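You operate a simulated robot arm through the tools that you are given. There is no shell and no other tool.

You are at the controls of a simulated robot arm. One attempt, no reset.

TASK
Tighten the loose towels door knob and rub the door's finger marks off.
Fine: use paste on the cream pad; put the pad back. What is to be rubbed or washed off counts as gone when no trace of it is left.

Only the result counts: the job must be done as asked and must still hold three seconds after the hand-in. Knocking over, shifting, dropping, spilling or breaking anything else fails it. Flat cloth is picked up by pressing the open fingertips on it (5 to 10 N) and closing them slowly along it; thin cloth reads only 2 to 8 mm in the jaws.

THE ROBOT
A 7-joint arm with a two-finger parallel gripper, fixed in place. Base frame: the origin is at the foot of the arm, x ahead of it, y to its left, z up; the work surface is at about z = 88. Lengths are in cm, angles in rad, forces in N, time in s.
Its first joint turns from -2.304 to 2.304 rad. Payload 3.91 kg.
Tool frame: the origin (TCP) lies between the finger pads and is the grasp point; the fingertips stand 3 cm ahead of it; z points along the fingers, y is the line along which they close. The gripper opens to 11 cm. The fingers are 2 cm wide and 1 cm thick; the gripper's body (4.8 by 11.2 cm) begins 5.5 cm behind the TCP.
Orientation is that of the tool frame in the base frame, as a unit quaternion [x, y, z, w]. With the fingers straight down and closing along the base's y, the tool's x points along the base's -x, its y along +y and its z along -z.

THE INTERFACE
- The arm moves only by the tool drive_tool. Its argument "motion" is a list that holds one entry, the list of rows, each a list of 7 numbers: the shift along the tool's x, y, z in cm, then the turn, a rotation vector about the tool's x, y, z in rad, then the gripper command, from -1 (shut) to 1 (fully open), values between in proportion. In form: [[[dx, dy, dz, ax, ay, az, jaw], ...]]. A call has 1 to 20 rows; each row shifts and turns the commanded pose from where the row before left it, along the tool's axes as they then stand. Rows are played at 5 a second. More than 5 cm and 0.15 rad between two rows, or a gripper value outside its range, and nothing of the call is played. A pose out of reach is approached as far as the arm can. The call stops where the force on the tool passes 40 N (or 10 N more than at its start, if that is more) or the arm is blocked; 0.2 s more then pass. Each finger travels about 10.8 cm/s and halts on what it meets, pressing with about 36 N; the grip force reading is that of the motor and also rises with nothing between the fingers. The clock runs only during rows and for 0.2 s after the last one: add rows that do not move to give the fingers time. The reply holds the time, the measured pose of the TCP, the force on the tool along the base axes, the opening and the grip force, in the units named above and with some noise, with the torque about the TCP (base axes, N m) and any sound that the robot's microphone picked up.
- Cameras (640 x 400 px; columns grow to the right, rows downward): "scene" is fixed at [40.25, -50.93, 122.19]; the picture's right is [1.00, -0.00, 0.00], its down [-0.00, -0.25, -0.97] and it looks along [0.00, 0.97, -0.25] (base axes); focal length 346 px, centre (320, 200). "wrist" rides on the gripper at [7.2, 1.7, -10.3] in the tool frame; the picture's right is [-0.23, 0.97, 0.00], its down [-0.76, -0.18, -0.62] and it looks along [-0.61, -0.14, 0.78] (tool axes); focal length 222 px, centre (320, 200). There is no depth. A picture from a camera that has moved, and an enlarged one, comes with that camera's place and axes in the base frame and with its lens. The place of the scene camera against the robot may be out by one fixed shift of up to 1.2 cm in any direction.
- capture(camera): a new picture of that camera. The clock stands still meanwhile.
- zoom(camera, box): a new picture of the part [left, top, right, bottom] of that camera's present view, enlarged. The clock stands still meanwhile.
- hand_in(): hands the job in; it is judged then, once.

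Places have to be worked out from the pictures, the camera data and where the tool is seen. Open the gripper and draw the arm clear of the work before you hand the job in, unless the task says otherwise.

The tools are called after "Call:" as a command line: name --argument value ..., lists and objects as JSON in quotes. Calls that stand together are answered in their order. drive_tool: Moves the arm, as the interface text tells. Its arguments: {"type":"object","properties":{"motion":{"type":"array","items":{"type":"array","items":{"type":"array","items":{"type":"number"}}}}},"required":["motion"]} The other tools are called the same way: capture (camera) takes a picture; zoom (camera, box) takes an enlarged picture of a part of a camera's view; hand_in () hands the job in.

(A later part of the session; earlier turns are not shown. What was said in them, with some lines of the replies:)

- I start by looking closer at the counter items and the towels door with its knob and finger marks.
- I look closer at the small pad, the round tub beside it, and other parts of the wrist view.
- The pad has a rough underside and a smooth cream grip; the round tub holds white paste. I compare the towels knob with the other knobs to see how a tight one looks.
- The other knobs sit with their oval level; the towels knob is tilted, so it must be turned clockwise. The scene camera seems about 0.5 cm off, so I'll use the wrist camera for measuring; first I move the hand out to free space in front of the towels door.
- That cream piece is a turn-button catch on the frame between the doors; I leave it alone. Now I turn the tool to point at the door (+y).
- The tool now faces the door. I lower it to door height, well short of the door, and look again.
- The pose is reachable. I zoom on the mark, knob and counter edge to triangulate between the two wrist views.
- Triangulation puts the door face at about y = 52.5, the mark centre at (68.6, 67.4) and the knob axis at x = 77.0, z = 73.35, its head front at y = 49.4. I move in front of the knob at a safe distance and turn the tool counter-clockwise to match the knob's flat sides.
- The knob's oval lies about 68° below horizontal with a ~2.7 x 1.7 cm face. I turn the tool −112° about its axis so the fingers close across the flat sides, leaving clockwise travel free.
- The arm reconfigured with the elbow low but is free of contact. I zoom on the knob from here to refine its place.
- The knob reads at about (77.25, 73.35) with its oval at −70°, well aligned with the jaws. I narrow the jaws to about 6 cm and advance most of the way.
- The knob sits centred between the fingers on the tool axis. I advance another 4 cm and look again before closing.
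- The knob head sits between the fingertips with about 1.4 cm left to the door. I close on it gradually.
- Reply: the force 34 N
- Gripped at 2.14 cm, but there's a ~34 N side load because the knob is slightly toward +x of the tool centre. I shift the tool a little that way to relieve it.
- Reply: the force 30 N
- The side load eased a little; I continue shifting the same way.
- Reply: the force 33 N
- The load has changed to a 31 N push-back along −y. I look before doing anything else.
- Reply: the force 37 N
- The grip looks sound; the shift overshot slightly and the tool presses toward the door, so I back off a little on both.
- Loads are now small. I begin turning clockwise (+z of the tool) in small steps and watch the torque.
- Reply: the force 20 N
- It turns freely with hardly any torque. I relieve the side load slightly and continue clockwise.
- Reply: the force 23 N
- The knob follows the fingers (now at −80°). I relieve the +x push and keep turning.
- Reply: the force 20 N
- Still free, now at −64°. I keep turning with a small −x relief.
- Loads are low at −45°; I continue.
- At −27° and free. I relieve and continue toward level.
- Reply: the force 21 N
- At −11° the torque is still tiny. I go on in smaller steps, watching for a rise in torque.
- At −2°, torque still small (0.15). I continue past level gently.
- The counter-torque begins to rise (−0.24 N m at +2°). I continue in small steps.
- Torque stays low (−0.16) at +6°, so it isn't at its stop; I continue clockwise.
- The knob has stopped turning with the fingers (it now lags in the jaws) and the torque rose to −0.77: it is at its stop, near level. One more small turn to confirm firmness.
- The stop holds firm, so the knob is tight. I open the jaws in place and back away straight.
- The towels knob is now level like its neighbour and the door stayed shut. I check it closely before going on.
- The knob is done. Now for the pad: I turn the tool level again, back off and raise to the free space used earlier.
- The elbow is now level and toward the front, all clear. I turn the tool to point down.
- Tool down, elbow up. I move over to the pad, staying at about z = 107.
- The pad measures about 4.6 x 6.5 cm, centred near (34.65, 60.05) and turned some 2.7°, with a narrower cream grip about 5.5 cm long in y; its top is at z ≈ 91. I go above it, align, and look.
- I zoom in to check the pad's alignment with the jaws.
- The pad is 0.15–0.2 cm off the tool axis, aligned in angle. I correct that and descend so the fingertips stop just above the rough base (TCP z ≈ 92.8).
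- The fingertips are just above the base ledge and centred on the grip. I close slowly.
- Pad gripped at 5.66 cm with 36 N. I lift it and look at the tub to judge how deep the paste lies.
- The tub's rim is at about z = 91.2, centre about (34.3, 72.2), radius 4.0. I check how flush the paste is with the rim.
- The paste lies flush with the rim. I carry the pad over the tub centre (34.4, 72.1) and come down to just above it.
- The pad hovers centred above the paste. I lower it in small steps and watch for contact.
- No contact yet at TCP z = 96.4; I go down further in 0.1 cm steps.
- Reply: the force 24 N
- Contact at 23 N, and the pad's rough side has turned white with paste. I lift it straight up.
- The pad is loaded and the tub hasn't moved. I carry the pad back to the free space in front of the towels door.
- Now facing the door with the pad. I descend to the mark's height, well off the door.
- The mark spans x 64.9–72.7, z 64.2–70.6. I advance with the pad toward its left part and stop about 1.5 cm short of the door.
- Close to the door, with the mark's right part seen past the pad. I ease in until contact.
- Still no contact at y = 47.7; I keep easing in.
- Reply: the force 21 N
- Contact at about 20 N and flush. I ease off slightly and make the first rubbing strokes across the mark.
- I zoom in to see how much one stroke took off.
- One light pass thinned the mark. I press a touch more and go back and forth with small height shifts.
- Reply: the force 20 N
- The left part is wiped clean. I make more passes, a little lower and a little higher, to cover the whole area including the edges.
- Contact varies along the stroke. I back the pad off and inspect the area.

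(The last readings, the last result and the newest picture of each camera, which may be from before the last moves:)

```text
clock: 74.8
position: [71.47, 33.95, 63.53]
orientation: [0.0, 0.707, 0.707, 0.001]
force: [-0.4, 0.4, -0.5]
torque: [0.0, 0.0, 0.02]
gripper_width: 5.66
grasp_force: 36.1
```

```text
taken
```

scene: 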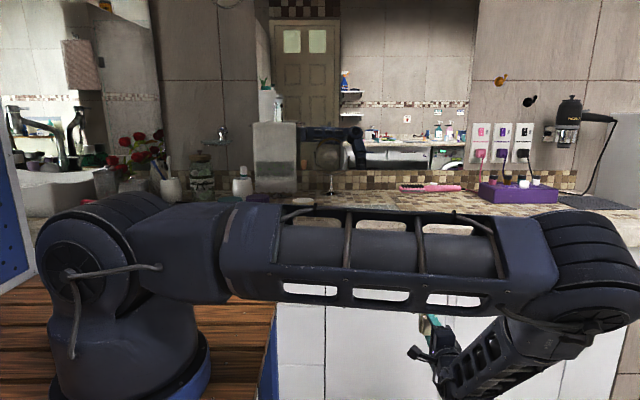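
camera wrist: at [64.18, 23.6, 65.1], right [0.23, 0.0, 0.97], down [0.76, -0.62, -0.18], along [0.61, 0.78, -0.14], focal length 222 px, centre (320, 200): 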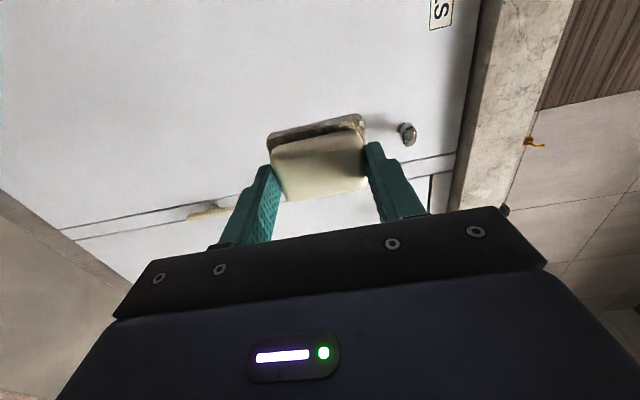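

It looks clean from here; I zoom on the spot to look for faint remains.

Call:
zoom --camera "wrist" --box '[280, 5, 430, 125]'

Call:
zoom --camera "wrist" --box '[320, 40, 400, 110]'

```text
3.33 times, centred on (355, 65) of wrist
camera zoom: at [64.18, 23.6, 65.1], right [0.23, 0.0, 0.97], down [0.76, -0.62, -0.18], along [0.61, 0.78, -0.14], focal length 740 px, centre (203, 650)
```

zoom: 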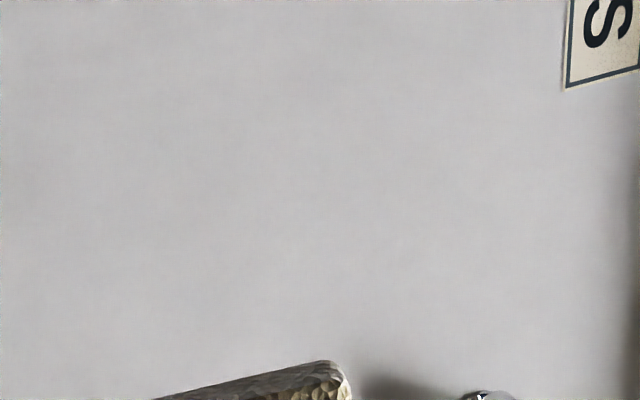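

```text
5.71 times, centred on (360, 75) of wrist
camera zoom: at [64.18, 23.6, 65.1], right [0.23, 0.0, 0.97], down [0.76, -0.62, -0.18], along [0.61, 0.78, -0.14], focal length 1269 px, centre (91, 914)
```

zoom: 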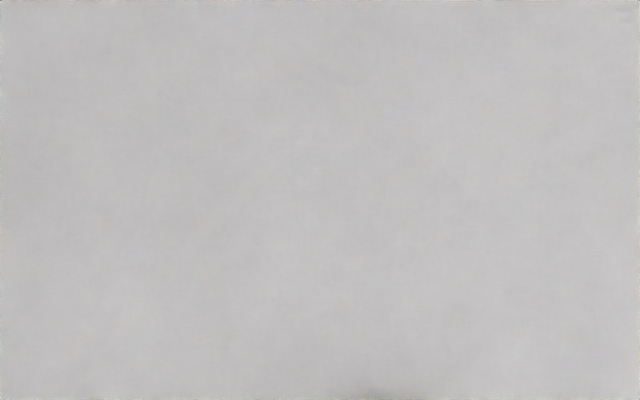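

No trace is visible. To be sure of the faint edges, I make one more full round with steady contact: approach again at the right side, slightly lower.

Call:
drive_tool --motion '[[[0.1, 1, 3, 0, 0, 0, -1], [0.1, 1, 3, 0, 0, 0, -1], [0.1, 0.9, 3, 0, 0, 0, -1], [0, 0, 3, 0, 0, 0, -1], [0, 0, 1.2, 0, 0, 0, -1], [0, 0, 0.4, 0, 0, 0, -1], [0, 0, 0, 0, 0, 0, -1]]]'

```text
clock: 76.4
position: [71.09, 47.44, 66.21]
orientation: [-0.001, 0.707, 0.707, 0.001]
force: [0.2, -0.1, -0.3]
torque: [-0.01, 0.03, -0.01]
gripper_width: 5.65
grasp_force: 35.7
```

Call:
drive_tool --motion '[[[0, 0, 0.2, 0, 0, 0, -1], [0, 0, 0.1, 0, 0, 0, -1], [0, 0, 0.07, 0, 0, 0, -1], [0, 0, 0, 0, 0, 0, -1]]]'

```text
clock: 77.4
position: [71.06, 47.75, 66.29]
orientation: [-0.001, 0.707, 0.707, 0.001]
force: [0.0, -0.7, -0.1]
torque: [-0.03, 0.01, 0.03]
gripper_width: 5.66
grasp_force: 36.5
```

Not quite touching yet; I ease in a bit more.

Call:
drive_tool --motion '[[[0, 0, 0.07, 0, 0, 0, -1], [0, 0, 0.05, 0, 0, 0, -1], [0, 0, 0, 0, 0, 0, -1]]]'

```text
clock: 78.2
position: [71.01, 47.77, 66.41]
orientation: [0.0, 0.708, 0.707, 0.001]
force: [0.6, -7.9, -0.6]
torque: [0.06, 0.01, -0.04]
gripper_width: 5.7
grasp_force: 35.7
```

Contact at 8 N. I stroke left, adding a slight push to keep contact to the left end.

Call:
drive_tool --motion '[[[0.8, 0, 0.02, 0, 0, 0, -1], [0.8, 0, 0.01, 0, 0, 0, -1], [0.8, 0, 0.01, 0, 0, 0, -1], [0.8, 0, 0.01, 0, 0, 0, -1], [0.8, 0, 0.01, 0, 0, 0, -1], [0.8, 0, 0.01, 0, 0, 0, -1], [0.4, 0, 0, 0, 0, 0, -1], [0, 0, 0, 0, 0, 0, -1]]]'

Call:
drive_tool --motion '[[[-0.5, 0.5, 0, 0, 0, 0, -1], [-0.8, 0, 0, 0, 0, 0, -1], [-0.8, 0, 0, 0, 0, 0, -1], [-0.8, 0, 0, 0, 0, 0, -1], [-0.8, 0, -0.01, 0, 0, 0, -1], [-0.8, 0, -0.01, 0, 0, 0, -1], [-0.8, 0, -0.01, 0, 0, 0, -1], [0, 0, 0, 0, 0, 0, -1]]]'

Call:
drive_tool --motion '[[[0.5, 0.7, 0, 0, 0, 0, -1], [0.8, 0.3, 0.01, 0, 0, 0, -1], [0.8, 0, 0.01, 0, 0, 0, -1], [0.8, 0, 0.01, 0, 0, 0, -1], [0.8, 0, 0, 0, 0, 0, -1], [0.8, 0, 0, 0, 0, 0, -1], [0.6, 0, 0, 0, 0, 0, -1], [0, 0, 0, 0, 0, 0, -1]]]'

```text
clock: 80.0
position: [65.73, 47.92, 66.32]
orientation: [0.0, 0.707, 0.707, 0.0]
force: [5.9, -15.4, -1.3]
torque: [0.0, -0.04, -0.22]
gripper_width: 5.65
grasp_force: 36.1
```

```text
clock: 80.7
position: [67.13, 47.88, 66.7]
orientation: [0.0, 0.708, 0.707, 0.001]
force: [-1.7, -12.3, 2.9]
torque: [0.13, -0.01, 0.04]
gripper_width: 5.63
grasp_force: 36.3
stopped in row 3: the force on the tool passed its limit at 42 N (the readings are from after the stop); the commanded pose is now the measured one
```

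```text
clock: 82.5
position: [61.95, 47.86, 67.7]
orientation: [0.0, 0.708, 0.706, 0.0]
force: [12.9, -33.6, -1.5]
torque: [-0.01, -0.05, -0.43]
gripper_width: 5.65
grasp_force: 35.9
```

One stroke hit the force limit and the next ran past the mark's left edge under a firmer push. I ease the pressure and come back right, one call at a time.

Call:
drive_tool --motion '[[[0, 0, -0.08, 0, 0, 0, -1], [-0.6, 0, -0.03, 0, 0, 0, -1], [-0.8, 0, 0, 0, 0, 0, -1], [-0.8, 0, 0, 0, 0, 0, -1], [0, 0, 0, 0, 0, 0, -1]]]'

```text
clock: 83.7
position: [64.36, 47.78, 67.84]
orientation: [0.0, 0.708, 0.707, -0.001]
force: [0.1, 0.4, 0.0]
torque: [0.0, -0.01, 0.01]
gripper_width: 5.66
grasp_force: 36.1
```

Contact is off now; I press in slightly and stroke right across the mark area.

Call:
drive_tool --motion '[[[-0.5, 0, 0.05, 0, 0, 0, -1], [-0.7, 0, 0.02, 0, 0, 0, -1], [-0.7, 0, 0, 0, 0, 0, -1], [-0.7, 0, 0, 0, 0, 0, -1], [0, 0, 0, 0, 0, 0, -1]]]'

```text
clock: 84.9
position: [66.71, 47.85, 67.76]
orientation: [-0.001, 0.707, 0.707, -0.001]
force: [0.1, -1.3, -0.8]
torque: [-0.03, -0.03, -0.01]
gripper_width: 5.66
grasp_force: 35.6
```

Call:
drive_tool --motion '[[[-0.6, 0, 0.04, 0, 0, 0, -1], [-0.8, 0, 0, 0, 0, 0, -1], [-0.8, 0, 0, 0, 0, 0, -1], [-0.8, 0, 0, 0, 0, 0, -1], [-0.8, 0, 0, 0, 0, 0, -1], [-0.7, 0, 0, 0, 0, 0, -1], [0, 0, 0, 0, 0, 0, -1]]]'

```text
clock: 86.5
position: [71.13, 47.93, 67.74]
orientation: [-0.001, 0.708, 0.706, -0.001]
force: [-10.7, -30.9, -2.6]
torque: [-0.06, 0.02, 0.45]
gripper_width: 5.65
grasp_force: 35.9
```

Good pressure at the right end. I ease off a little and return left, slightly higher.

Call:
drive_tool --motion '[[[0, 0.3, -0.05, 0, 0, 0, -1], [0.6, 0.3, 0, 0, 0, 0, -1], [0.8, 0, 0, 0, 0, 0, -1], [0.8, 0, 0.01, 0, 0, 0, -1], [0.8, 0, 0, 0, 0, 0, -1], [0.8, 0, 0.01, 0, 0, 0, -1], [0.8, 0, 0, 0, 0, 0, -1], [0.6, 0, 0, 0, 0, 0, -1], [0, 0, 0, 0, 0, 0, -1]]]'

```text
clock: 88.5
position: [66.08, 47.95, 68.36]
orientation: [-0.001, 0.708, 0.706, 0.0]
force: [0.9, -0.3, -0.3]
torque: [0.02, 0.02, 0.0]
gripper_width: 5.67
grasp_force: 36.0
```

I back off and inspect the door again.

Call:
drive_tool --motion '[[[0, 0, -0.5, 0, 0, 0, -1], [0, 0, -2, 0, 0, 0, -1], [-1, -1, -3, 0, 0, 0, -1], [-2, -2, -3, 0, 0, 0, -1], [-2, -2, -3, 0, 0, 0, -1], [0, 0, -3, 0, 0, 0, -1], [0, 0, 0, 0, 0, 0, -1]]]'

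Call:
zoom --camera "wrist" --box '[240, 0, 440, 130]'

Call:
capture --camera "wrist"

```text
clock: 90.1
position: [71.25, 33.32, 63.5]
orientation: [0.0, 0.708, 0.706, -0.001]
force: [-0.3, -0.3, -1.6]
torque: [0.0, 0.02, -0.01]
gripper_width: 5.66
grasp_force: 36.0
```

```text
3.08 times, centred on (340, 65) of wrist
camera zoom: at [64.06, 22.9, 65.01], right [0.23, 0.0, 0.97], down [0.76, -0.62, -0.18], along [0.61, 0.78, -0.14], focal length 684 px, centre (258, 615)
```

zoom: 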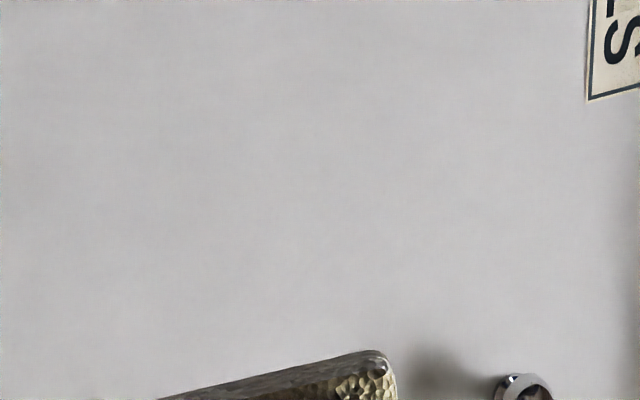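

```text
taken
camera wrist: at [64.06, 22.9, 65.01], right [0.23, 0.0, 0.97], down [0.76, -0.62, -0.18], along [0.61, 0.78, -0.14], focal length 222 px, centre (320, 200)
```

wrist: 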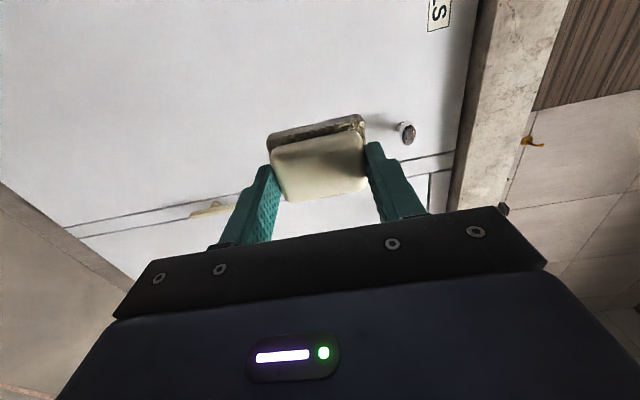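

The door looks spotless. I take the pad back up the same way and check with the scene camera.

Call:
drive_tool --motion '[[[0, 0, -2.7, 0, 0, 0, -1], [0, 0, -2.7, 0, 0, 0, -1], [0.9, 4.4, 0, 0, 0, 0, -1], [0.9, 4.4, 0, 0, 0, 0, -1], [0.9, 4.4, 0, 0, 0, 0, -1], [0.9, 4.4, 0, 0, 0, 0, -1], [0.9, 4.4, 0, 0, 0, 0, -1], [0.9, 4.4, 0, 0, 0, 0, -1], [0.9, 4.4, 0, 0, 0, 0, -1], [0.9, 4.4, 0, 0, 0, 0, -1], [0.9, 4.4, 0, 0, 0, 0, -1], [0.9, 4.4, 0, 0, 0, 0, -1], [0.2, 4, 0, 0, 0, 0, -1], [0, 0, 0, 0, 0, 0, -1]]]'

Call:
capture --camera "scene"

Call:
zoom --camera "scene" --box '[370, 250, 450, 310]'

```text
clock: 93.1
position: [61.8, 28.06, 111.15]
orientation: [0.0, 0.707, 0.707, 0.001]
force: [-0.4, -0.2, -0.4]
torque: [0.01, 0.02, 0.02]
gripper_width: 5.64
grasp_force: 35.9
```

```text
taken
```

scene: 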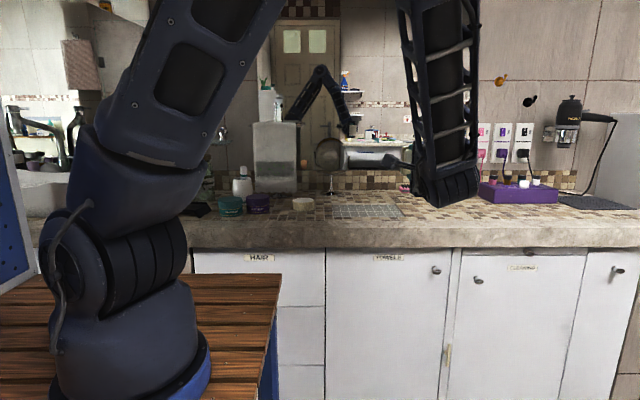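

```text
6.67 times, centred on (410, 280) of scene
camera zoom: at [40.25, -50.93, 122.19], right [1.0, 0.0, 0.0], down [0.0, -0.25, -0.97], along [0.0, 0.97, -0.25], focal length 2305 px, centre (-280, -333)
```

zoom: 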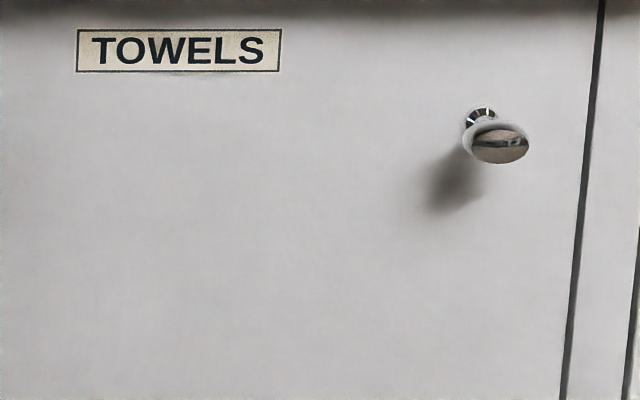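

The mark is gone and the knob level. One closer look for faint traces before returning the pad.

Call:
zoom --camera "scene" --box '[380, 265, 432, 305]'

Call:
drive_tool --motion '[[[0, 0, 0, 0.15, 0, 0, -1], [0, 0, 0, 0.15, 0, 0, -1], [0, 0, 0, 0.15, 0, 0, -1], [0, 0, 0, 0.15, 0, 0, -1], [0, 0, 0, 0.15, 0, 0, -1], [0, 0, 0, 0.15, 0, 0, -1], [0, 0, 0, 0.15, 0, 0, -1], [0, 0, 0, 0.15, 0, 0, -1], [0, 0, 0, 0.15, 0, 0, -1], [0, 0, 0, 0.15, 0, 0, -1], [0, 0, 0, 0.0708, 0, 0, -1], [0, 0, 0, 0, 0, 0, -1]]]'

Call:
capture --camera "wrist"

```text
10.00 times, centred on (406, 285) of scene
camera zoom: at [40.25, -50.93, 122.19], right [1.0, 0.0, 0.0], down [0.0, -0.25, -0.97], along [0.0, 0.97, -0.25], focal length 3457 px, centre (-540, -650)
```

zoom: 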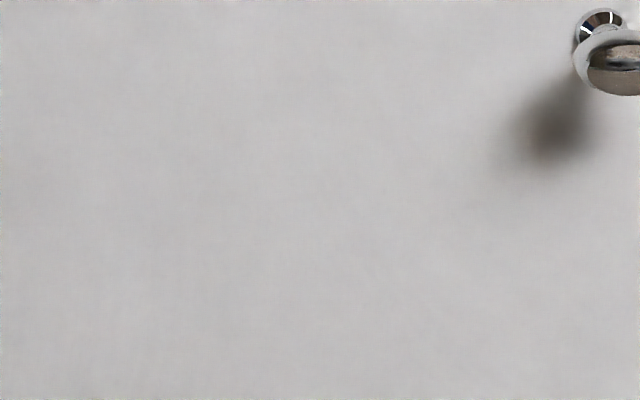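

```text
clock: 95.7
position: [61.85, 28.1, 111.43]
orientation: [-0.001, 1.0, -0.001, 0.0]
force: [0.1, 0.2, -0.9]
torque: [0.05, 0.0, -0.01]
gripper_width: 5.67
grasp_force: 35.9
```

```text
taken
camera wrist: at [54.69, 29.74, 121.52], right [0.23, 0.97, 0.0], down [0.76, -0.18, 0.62], along [0.61, -0.14, -0.78], focal length 222 px, centre (320, 200)
```

wrist: 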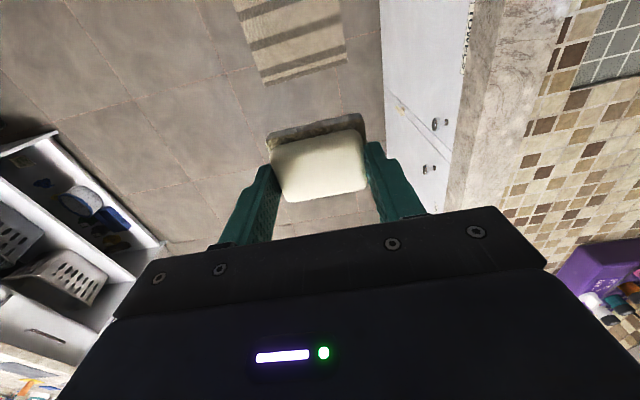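

The door is spotless. Tool is down again; I carry the pad back over its old place.

Call:
drive_tool --motion '[[[2.74, 3.195, 0.5, 0, 0, 0, -1], [2.74, 3.195, 0.5, 0, 0, 0, -1], [2.74, 3.195, 0.5, 0, 0, 0, -1], [2.74, 3.195, 0.5, 0, 0, 0, -1], [2.74, 3.195, 0.5, 0, 0, 0, -1], [2.74, 3.195, 0.5, 0, 0, 0, -1], [2.74, 3.195, 0.5, 0, 0, 0, -1], [2.74, 3.195, 0.5, 0, 0, 0, -1], [2.74, 3.195, 1, 0, 0, 0, -1], [2.74, 3.195, 1, 0, 0, 0, -1], [0, 0, 0, 0, 0, -0.047, -1], [0, 0, 0, 0, 0, 0, -1]]]'

Call:
capture --camera "wrist"

Call:
zoom --camera "scene" --box '[260, 140, 350, 225]'

```text
clock: 98.3
position: [34.37, 60.02, 105.24]
orientation: [-0.024, 1.0, 0.0, 0.001]
force: [0.4, -1.1, -0.8]
torque: [0.05, 0.02, -0.01]
gripper_width: 5.67
grasp_force: 35.7
```

```text
taken
camera wrist: at [27.07, 61.34, 115.45], right [0.18, 0.98, 0.0], down [0.77, -0.14, 0.62], along [0.61, -0.11, -0.78], focal length 222 px, centre (320, 200)
```

wrist: 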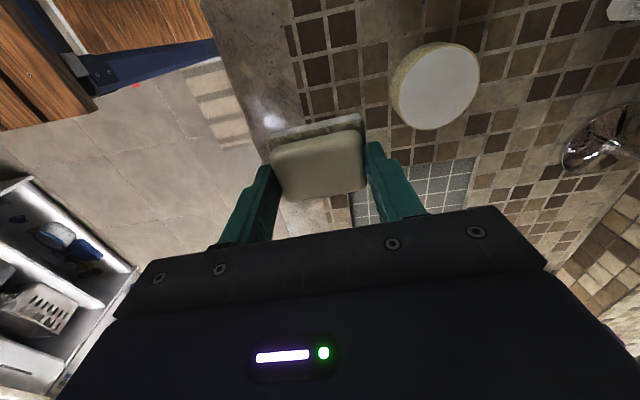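

```text
4.71 times, centred on (305, 182) of scene
camera zoom: at [40.25, -50.93, 122.19], right [1.0, 0.0, 0.0], down [0.0, -0.25, -0.97], along [0.0, 0.97, -0.25], focal length 1627 px, centre (391, 282)
```

zoom: 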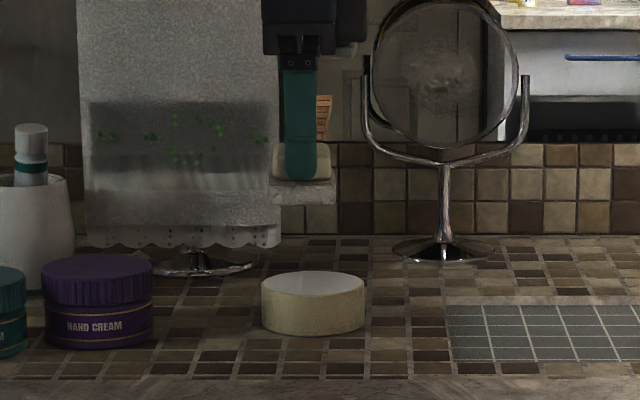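

I'm over the original spot at (34.4, 60.0). I lower the pad to just above the counter.

Call:
drive_tool --motion '[[[0, 0, 2.5, 0, 0, 0, -1], [0, 0, 2.5, 0, 0, 0, -1], [0, 0, 2.5, 0, 0, 0, -1], [0, 0, 2.5, 0, 0, 0, -1], [0, 0, 1.2, 0, 0, 0, -1], [0, 0, 0.7, 0, 0, 0, -1], [0, 0, 0, 0, 0, 0, -1]]]'

Call:
zoom --camera "scene" --box '[280, 180, 336, 222]'

```text
clock: 99.9
position: [34.39, 59.98, 93.35]
orientation: [-0.024, 1.0, 0.0, 0.0]
force: [0.2, 0.7, -0.4]
torque: [-0.03, 0.0, -0.01]
gripper_width: 5.66
grasp_force: 35.9
```

```text
9.52 times, centred on (308, 201) of scene
camera zoom: at [40.25, -50.93, 122.19], right [1.0, 0.0, 0.0], down [0.0, -0.25, -0.97], along [0.0, 0.97, -0.25], focal length 3292 px, centre (434, 190)
```

zoom: 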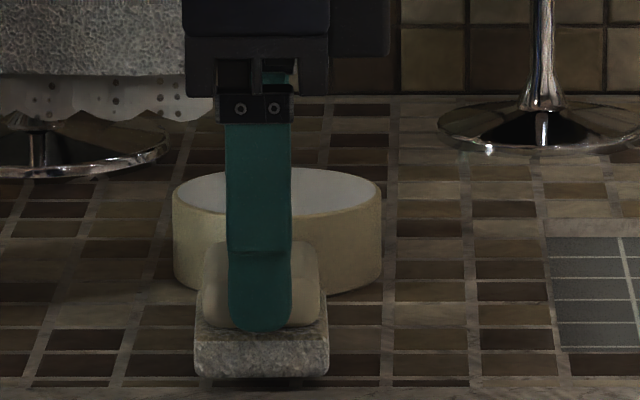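

Half a centimetre to go; I lower slowly to contact.

Call:
drive_tool --motion '[[[0, 0.05, 0.2, 0, 0, 0, -1], [0, 0, 0.15, 0, 0, 0, -1], [0, 0, 0.1, 0, 0, 0, -1], [0, 0, 0, 0, 0, 0, -1]]]'

```text
clock: 100.9
position: [34.39, 59.99, 93.0]
orientation: [-0.024, 1.0, 0.0, 0.0]
force: [0.5, 0.0, -0.7]
torque: [0.01, 0.03, -0.03]
gripper_width: 5.66
grasp_force: 35.9
```

Call:
drive_tool --motion '[[[0, 0, 0.07, 0, 0, 0, -1], [0, 0, 0.05, 0, 0, 0, -1], [0, 0, 0, 0, 0, 0, -1]]]'

```text
clock: 101.7
position: [34.39, 59.95, 92.9]
orientation: [-0.024, 1.0, 0.0, 0.0]
force: [0.2, 1.0, -0.5]
torque: [0.03, 0.01, -0.01]
gripper_width: 5.65
grasp_force: 36.2
```

No contact yet at z = 92.9 (it was picked at 92.78); a little lower.

Call:
drive_tool --motion '[[[0, 0, 0.06, 0, 0, 0, -1], [0, 0, 0.05, 0, 0, 0, -1], [0, 0, 0, 0, 0, 0, -1]]]'

Call:
zoom --camera "scene" --box '[280, 180, 336, 222]'

```text
clock: 102.5
position: [34.48, 59.86, 92.77]
orientation: [-0.024, 1.0, 0.0, 0.001]
force: [2.9, -0.9, 14.7]
torque: [-0.05, -0.28, 0.03]
gripper_width: 5.66
grasp_force: 35.3
```

```text
9.52 times, centred on (308, 201) of scene
camera zoom: at [40.25, -50.93, 122.19], right [1.0, 0.0, 0.0], down [0.0, -0.25, -0.97], along [0.0, 0.97, -0.25], focal length 3292 px, centre (434, 190)
```

zoom: 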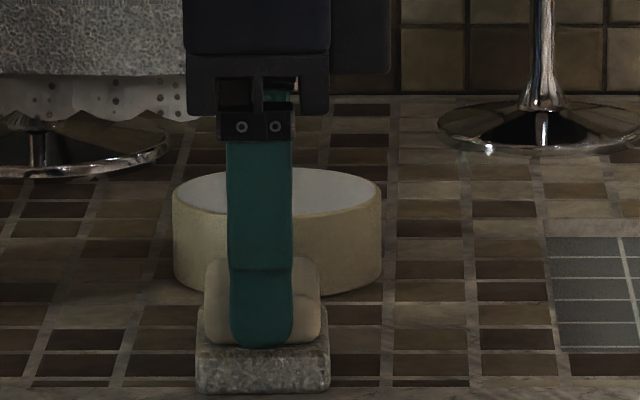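

The pad stands exactly where it was (contact 15 N). I ease the push and open the fingers gently, then rise.

Call:
drive_tool --motion '[[[0, 0, -0.05, 0, 0, 0, -1], [0, 0, 0, 0, 0, 0, -0.2], [0, 0, 0, 0, 0, 0, 0.05], [0, 0, 0, 0, 0, 0, 0.2], [0, 0, 0, 0, 0, 0, 0.5], [0, 0, 0, 0, 0, 0, 0.5]]]'

Call:
drive_tool --motion '[[[0, 0, -0.5, 0, 0, 0, 0.5], [0, 0, -1.5, 0, 0, 0, 0.5], [0, 0, -3, 0, 0, 0, 0.5], [0, 0, -4, 0, 0, 0, 0.5], [0, 0, -4, 0, 0, 0, 0.5], [0, 0, -4, 0, 0, 0, 0.5], [0, 0, 0, 0, 0, 0, 0.5]]]'

Call:
zoom --camera "scene" --box '[280, 180, 336, 222]'

Call:
capture --camera "wrist"

```text
clock: 103.9
position: [34.46, 59.94, 92.79]
orientation: [-0.024, 1.0, 0.0, 0.0]
force: [-0.2, 0.4, 0.7]
torque: [0.01, -0.01, -0.03]
gripper_width: 8.28
grasp_force: 0.1
```

```text
clock: 105.5
position: [34.43, 59.92, 109.64]
orientation: [-0.024, 1.0, -0.001, 0.0]
force: [-0.5, 0.3, -0.3]
torque: [-0.02, -0.01, -0.02]
gripper_width: 8.23
grasp_force: 0.0
```

```text
9.52 times, centred on (308, 201) of scene
camera zoom: at [40.25, -50.93, 122.19], right [1.0, 0.0, 0.0], down [0.0, -0.25, -0.97], along [0.0, 0.97, -0.25], focal length 3292 px, centre (434, 190)
```

zoom: 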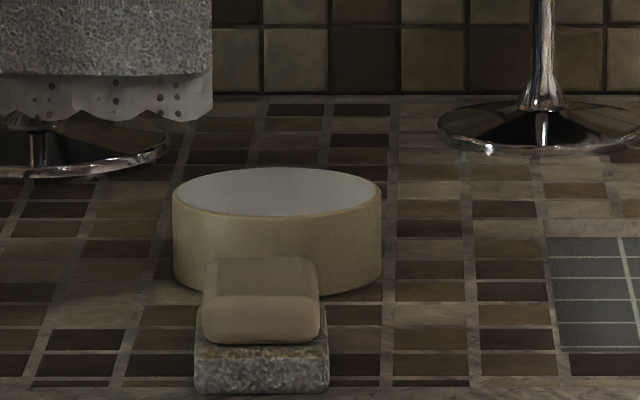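

```text
taken
camera wrist: at [27.14, 61.3, 119.97], right [0.18, 0.98, 0.0], down [0.77, -0.14, 0.62], along [0.61, -0.11, -0.78], focal length 222 px, centre (320, 200)
```

wrist: 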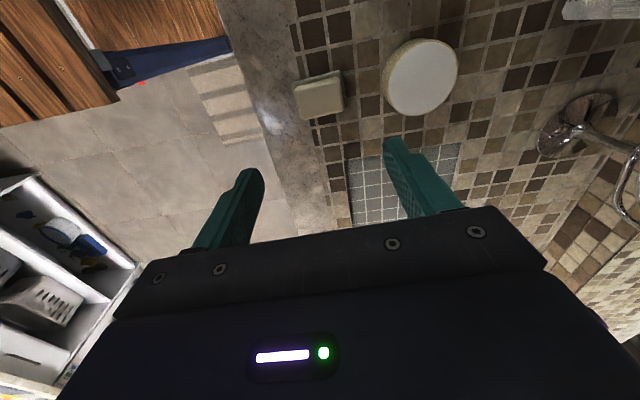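

The pad is back on its spot and the tub undisturbed. I draw the arm clear, open the gripper and take a final look.

Call:
drive_tool --motion '[[[0.5, -2.5, -2, 0, 0, 0.047, 1], [0.5, -2.5, -2, 0, 0, 0, 1], [0.5, -2.5, -2, 0, 0, 0, 1], [0.5, -2, -1, 0, 0, 0, 1], [0, 0, 0, 0, 0, 0, 1]]]'

Call:
capture --camera "scene"

Call:
zoom --camera "scene" --box '[320, 240, 480, 340]'

Call:
zoom --camera "scene" --box '[390, 260, 450, 300]'

```text
clock: 106.7
position: [32.37, 50.54, 116.76]
orientation: [-0.001, 1.0, 0.0, 0.0]
force: [0.1, -0.7, 0.7]
torque: [0.0, 0.01, 0.0]
gripper_width: 11.01
grasp_force: 0.1
```

```text
taken
```

scene: 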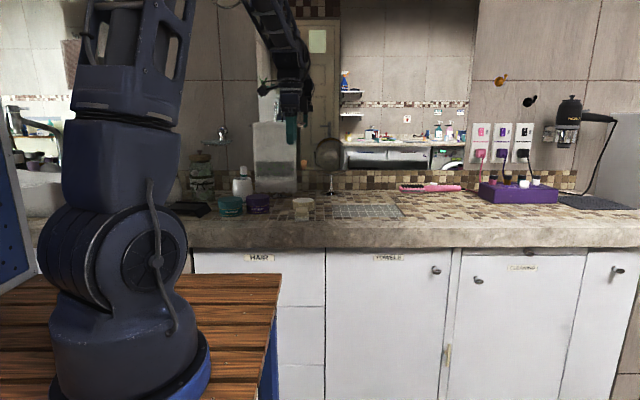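

```text
4.00 times, centred on (400, 290) of scene
camera zoom: at [40.25, -50.93, 122.19], right [1.0, 0.0, 0.0], down [0.0, -0.25, -0.97], along [0.0, 0.97, -0.25], focal length 1383 px, centre (0, -160)
```

zoom: 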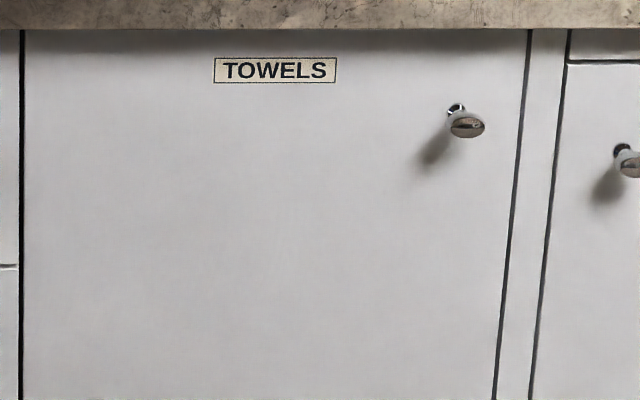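

```text
10.00 times, centred on (420, 280) of scene
camera zoom: at [40.25, -50.93, 122.19], right [1.0, 0.0, 0.0], down [0.0, -0.25, -0.97], along [0.0, 0.97, -0.25], focal length 3457 px, centre (-680, -600)
```

zoom: 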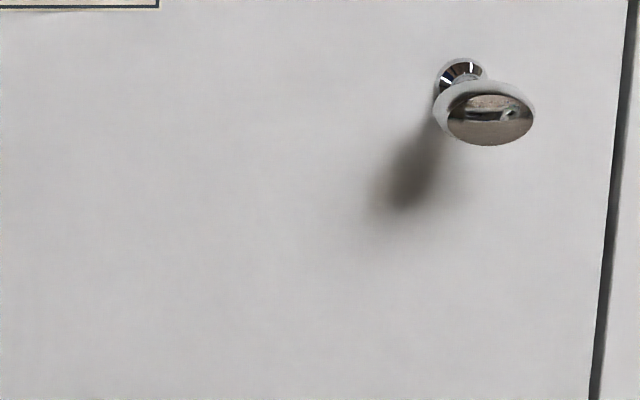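

The door is clean, the knob is tight and level like the others, the pad is back in its place, nothing else moved, and the arm is clear with the gripper open. I hand the job in.

Call:
hand_in

```text
The job is handed in.
```

The towels door knob is tightened, the finger marks are gone, and the job is handed in; the result of the judging isn't back yet.

- **Knob:** I turned it clockwise until it hit a firm stop. It now sits level, like the other door knobs.
- **Finger marks:** I dipped the cream pad in the paste and rubbed the door until close-up views from both cameras showed no trace. One rubbing stroke ran about 4 cm past the left edge of the mark with a firmer push. I saw no residue there.
- **Pad:** It is back on its original spot. The paste tub stayed where it was.

Nothing else appears moved. The gripper is open and the arm is clear of the work.
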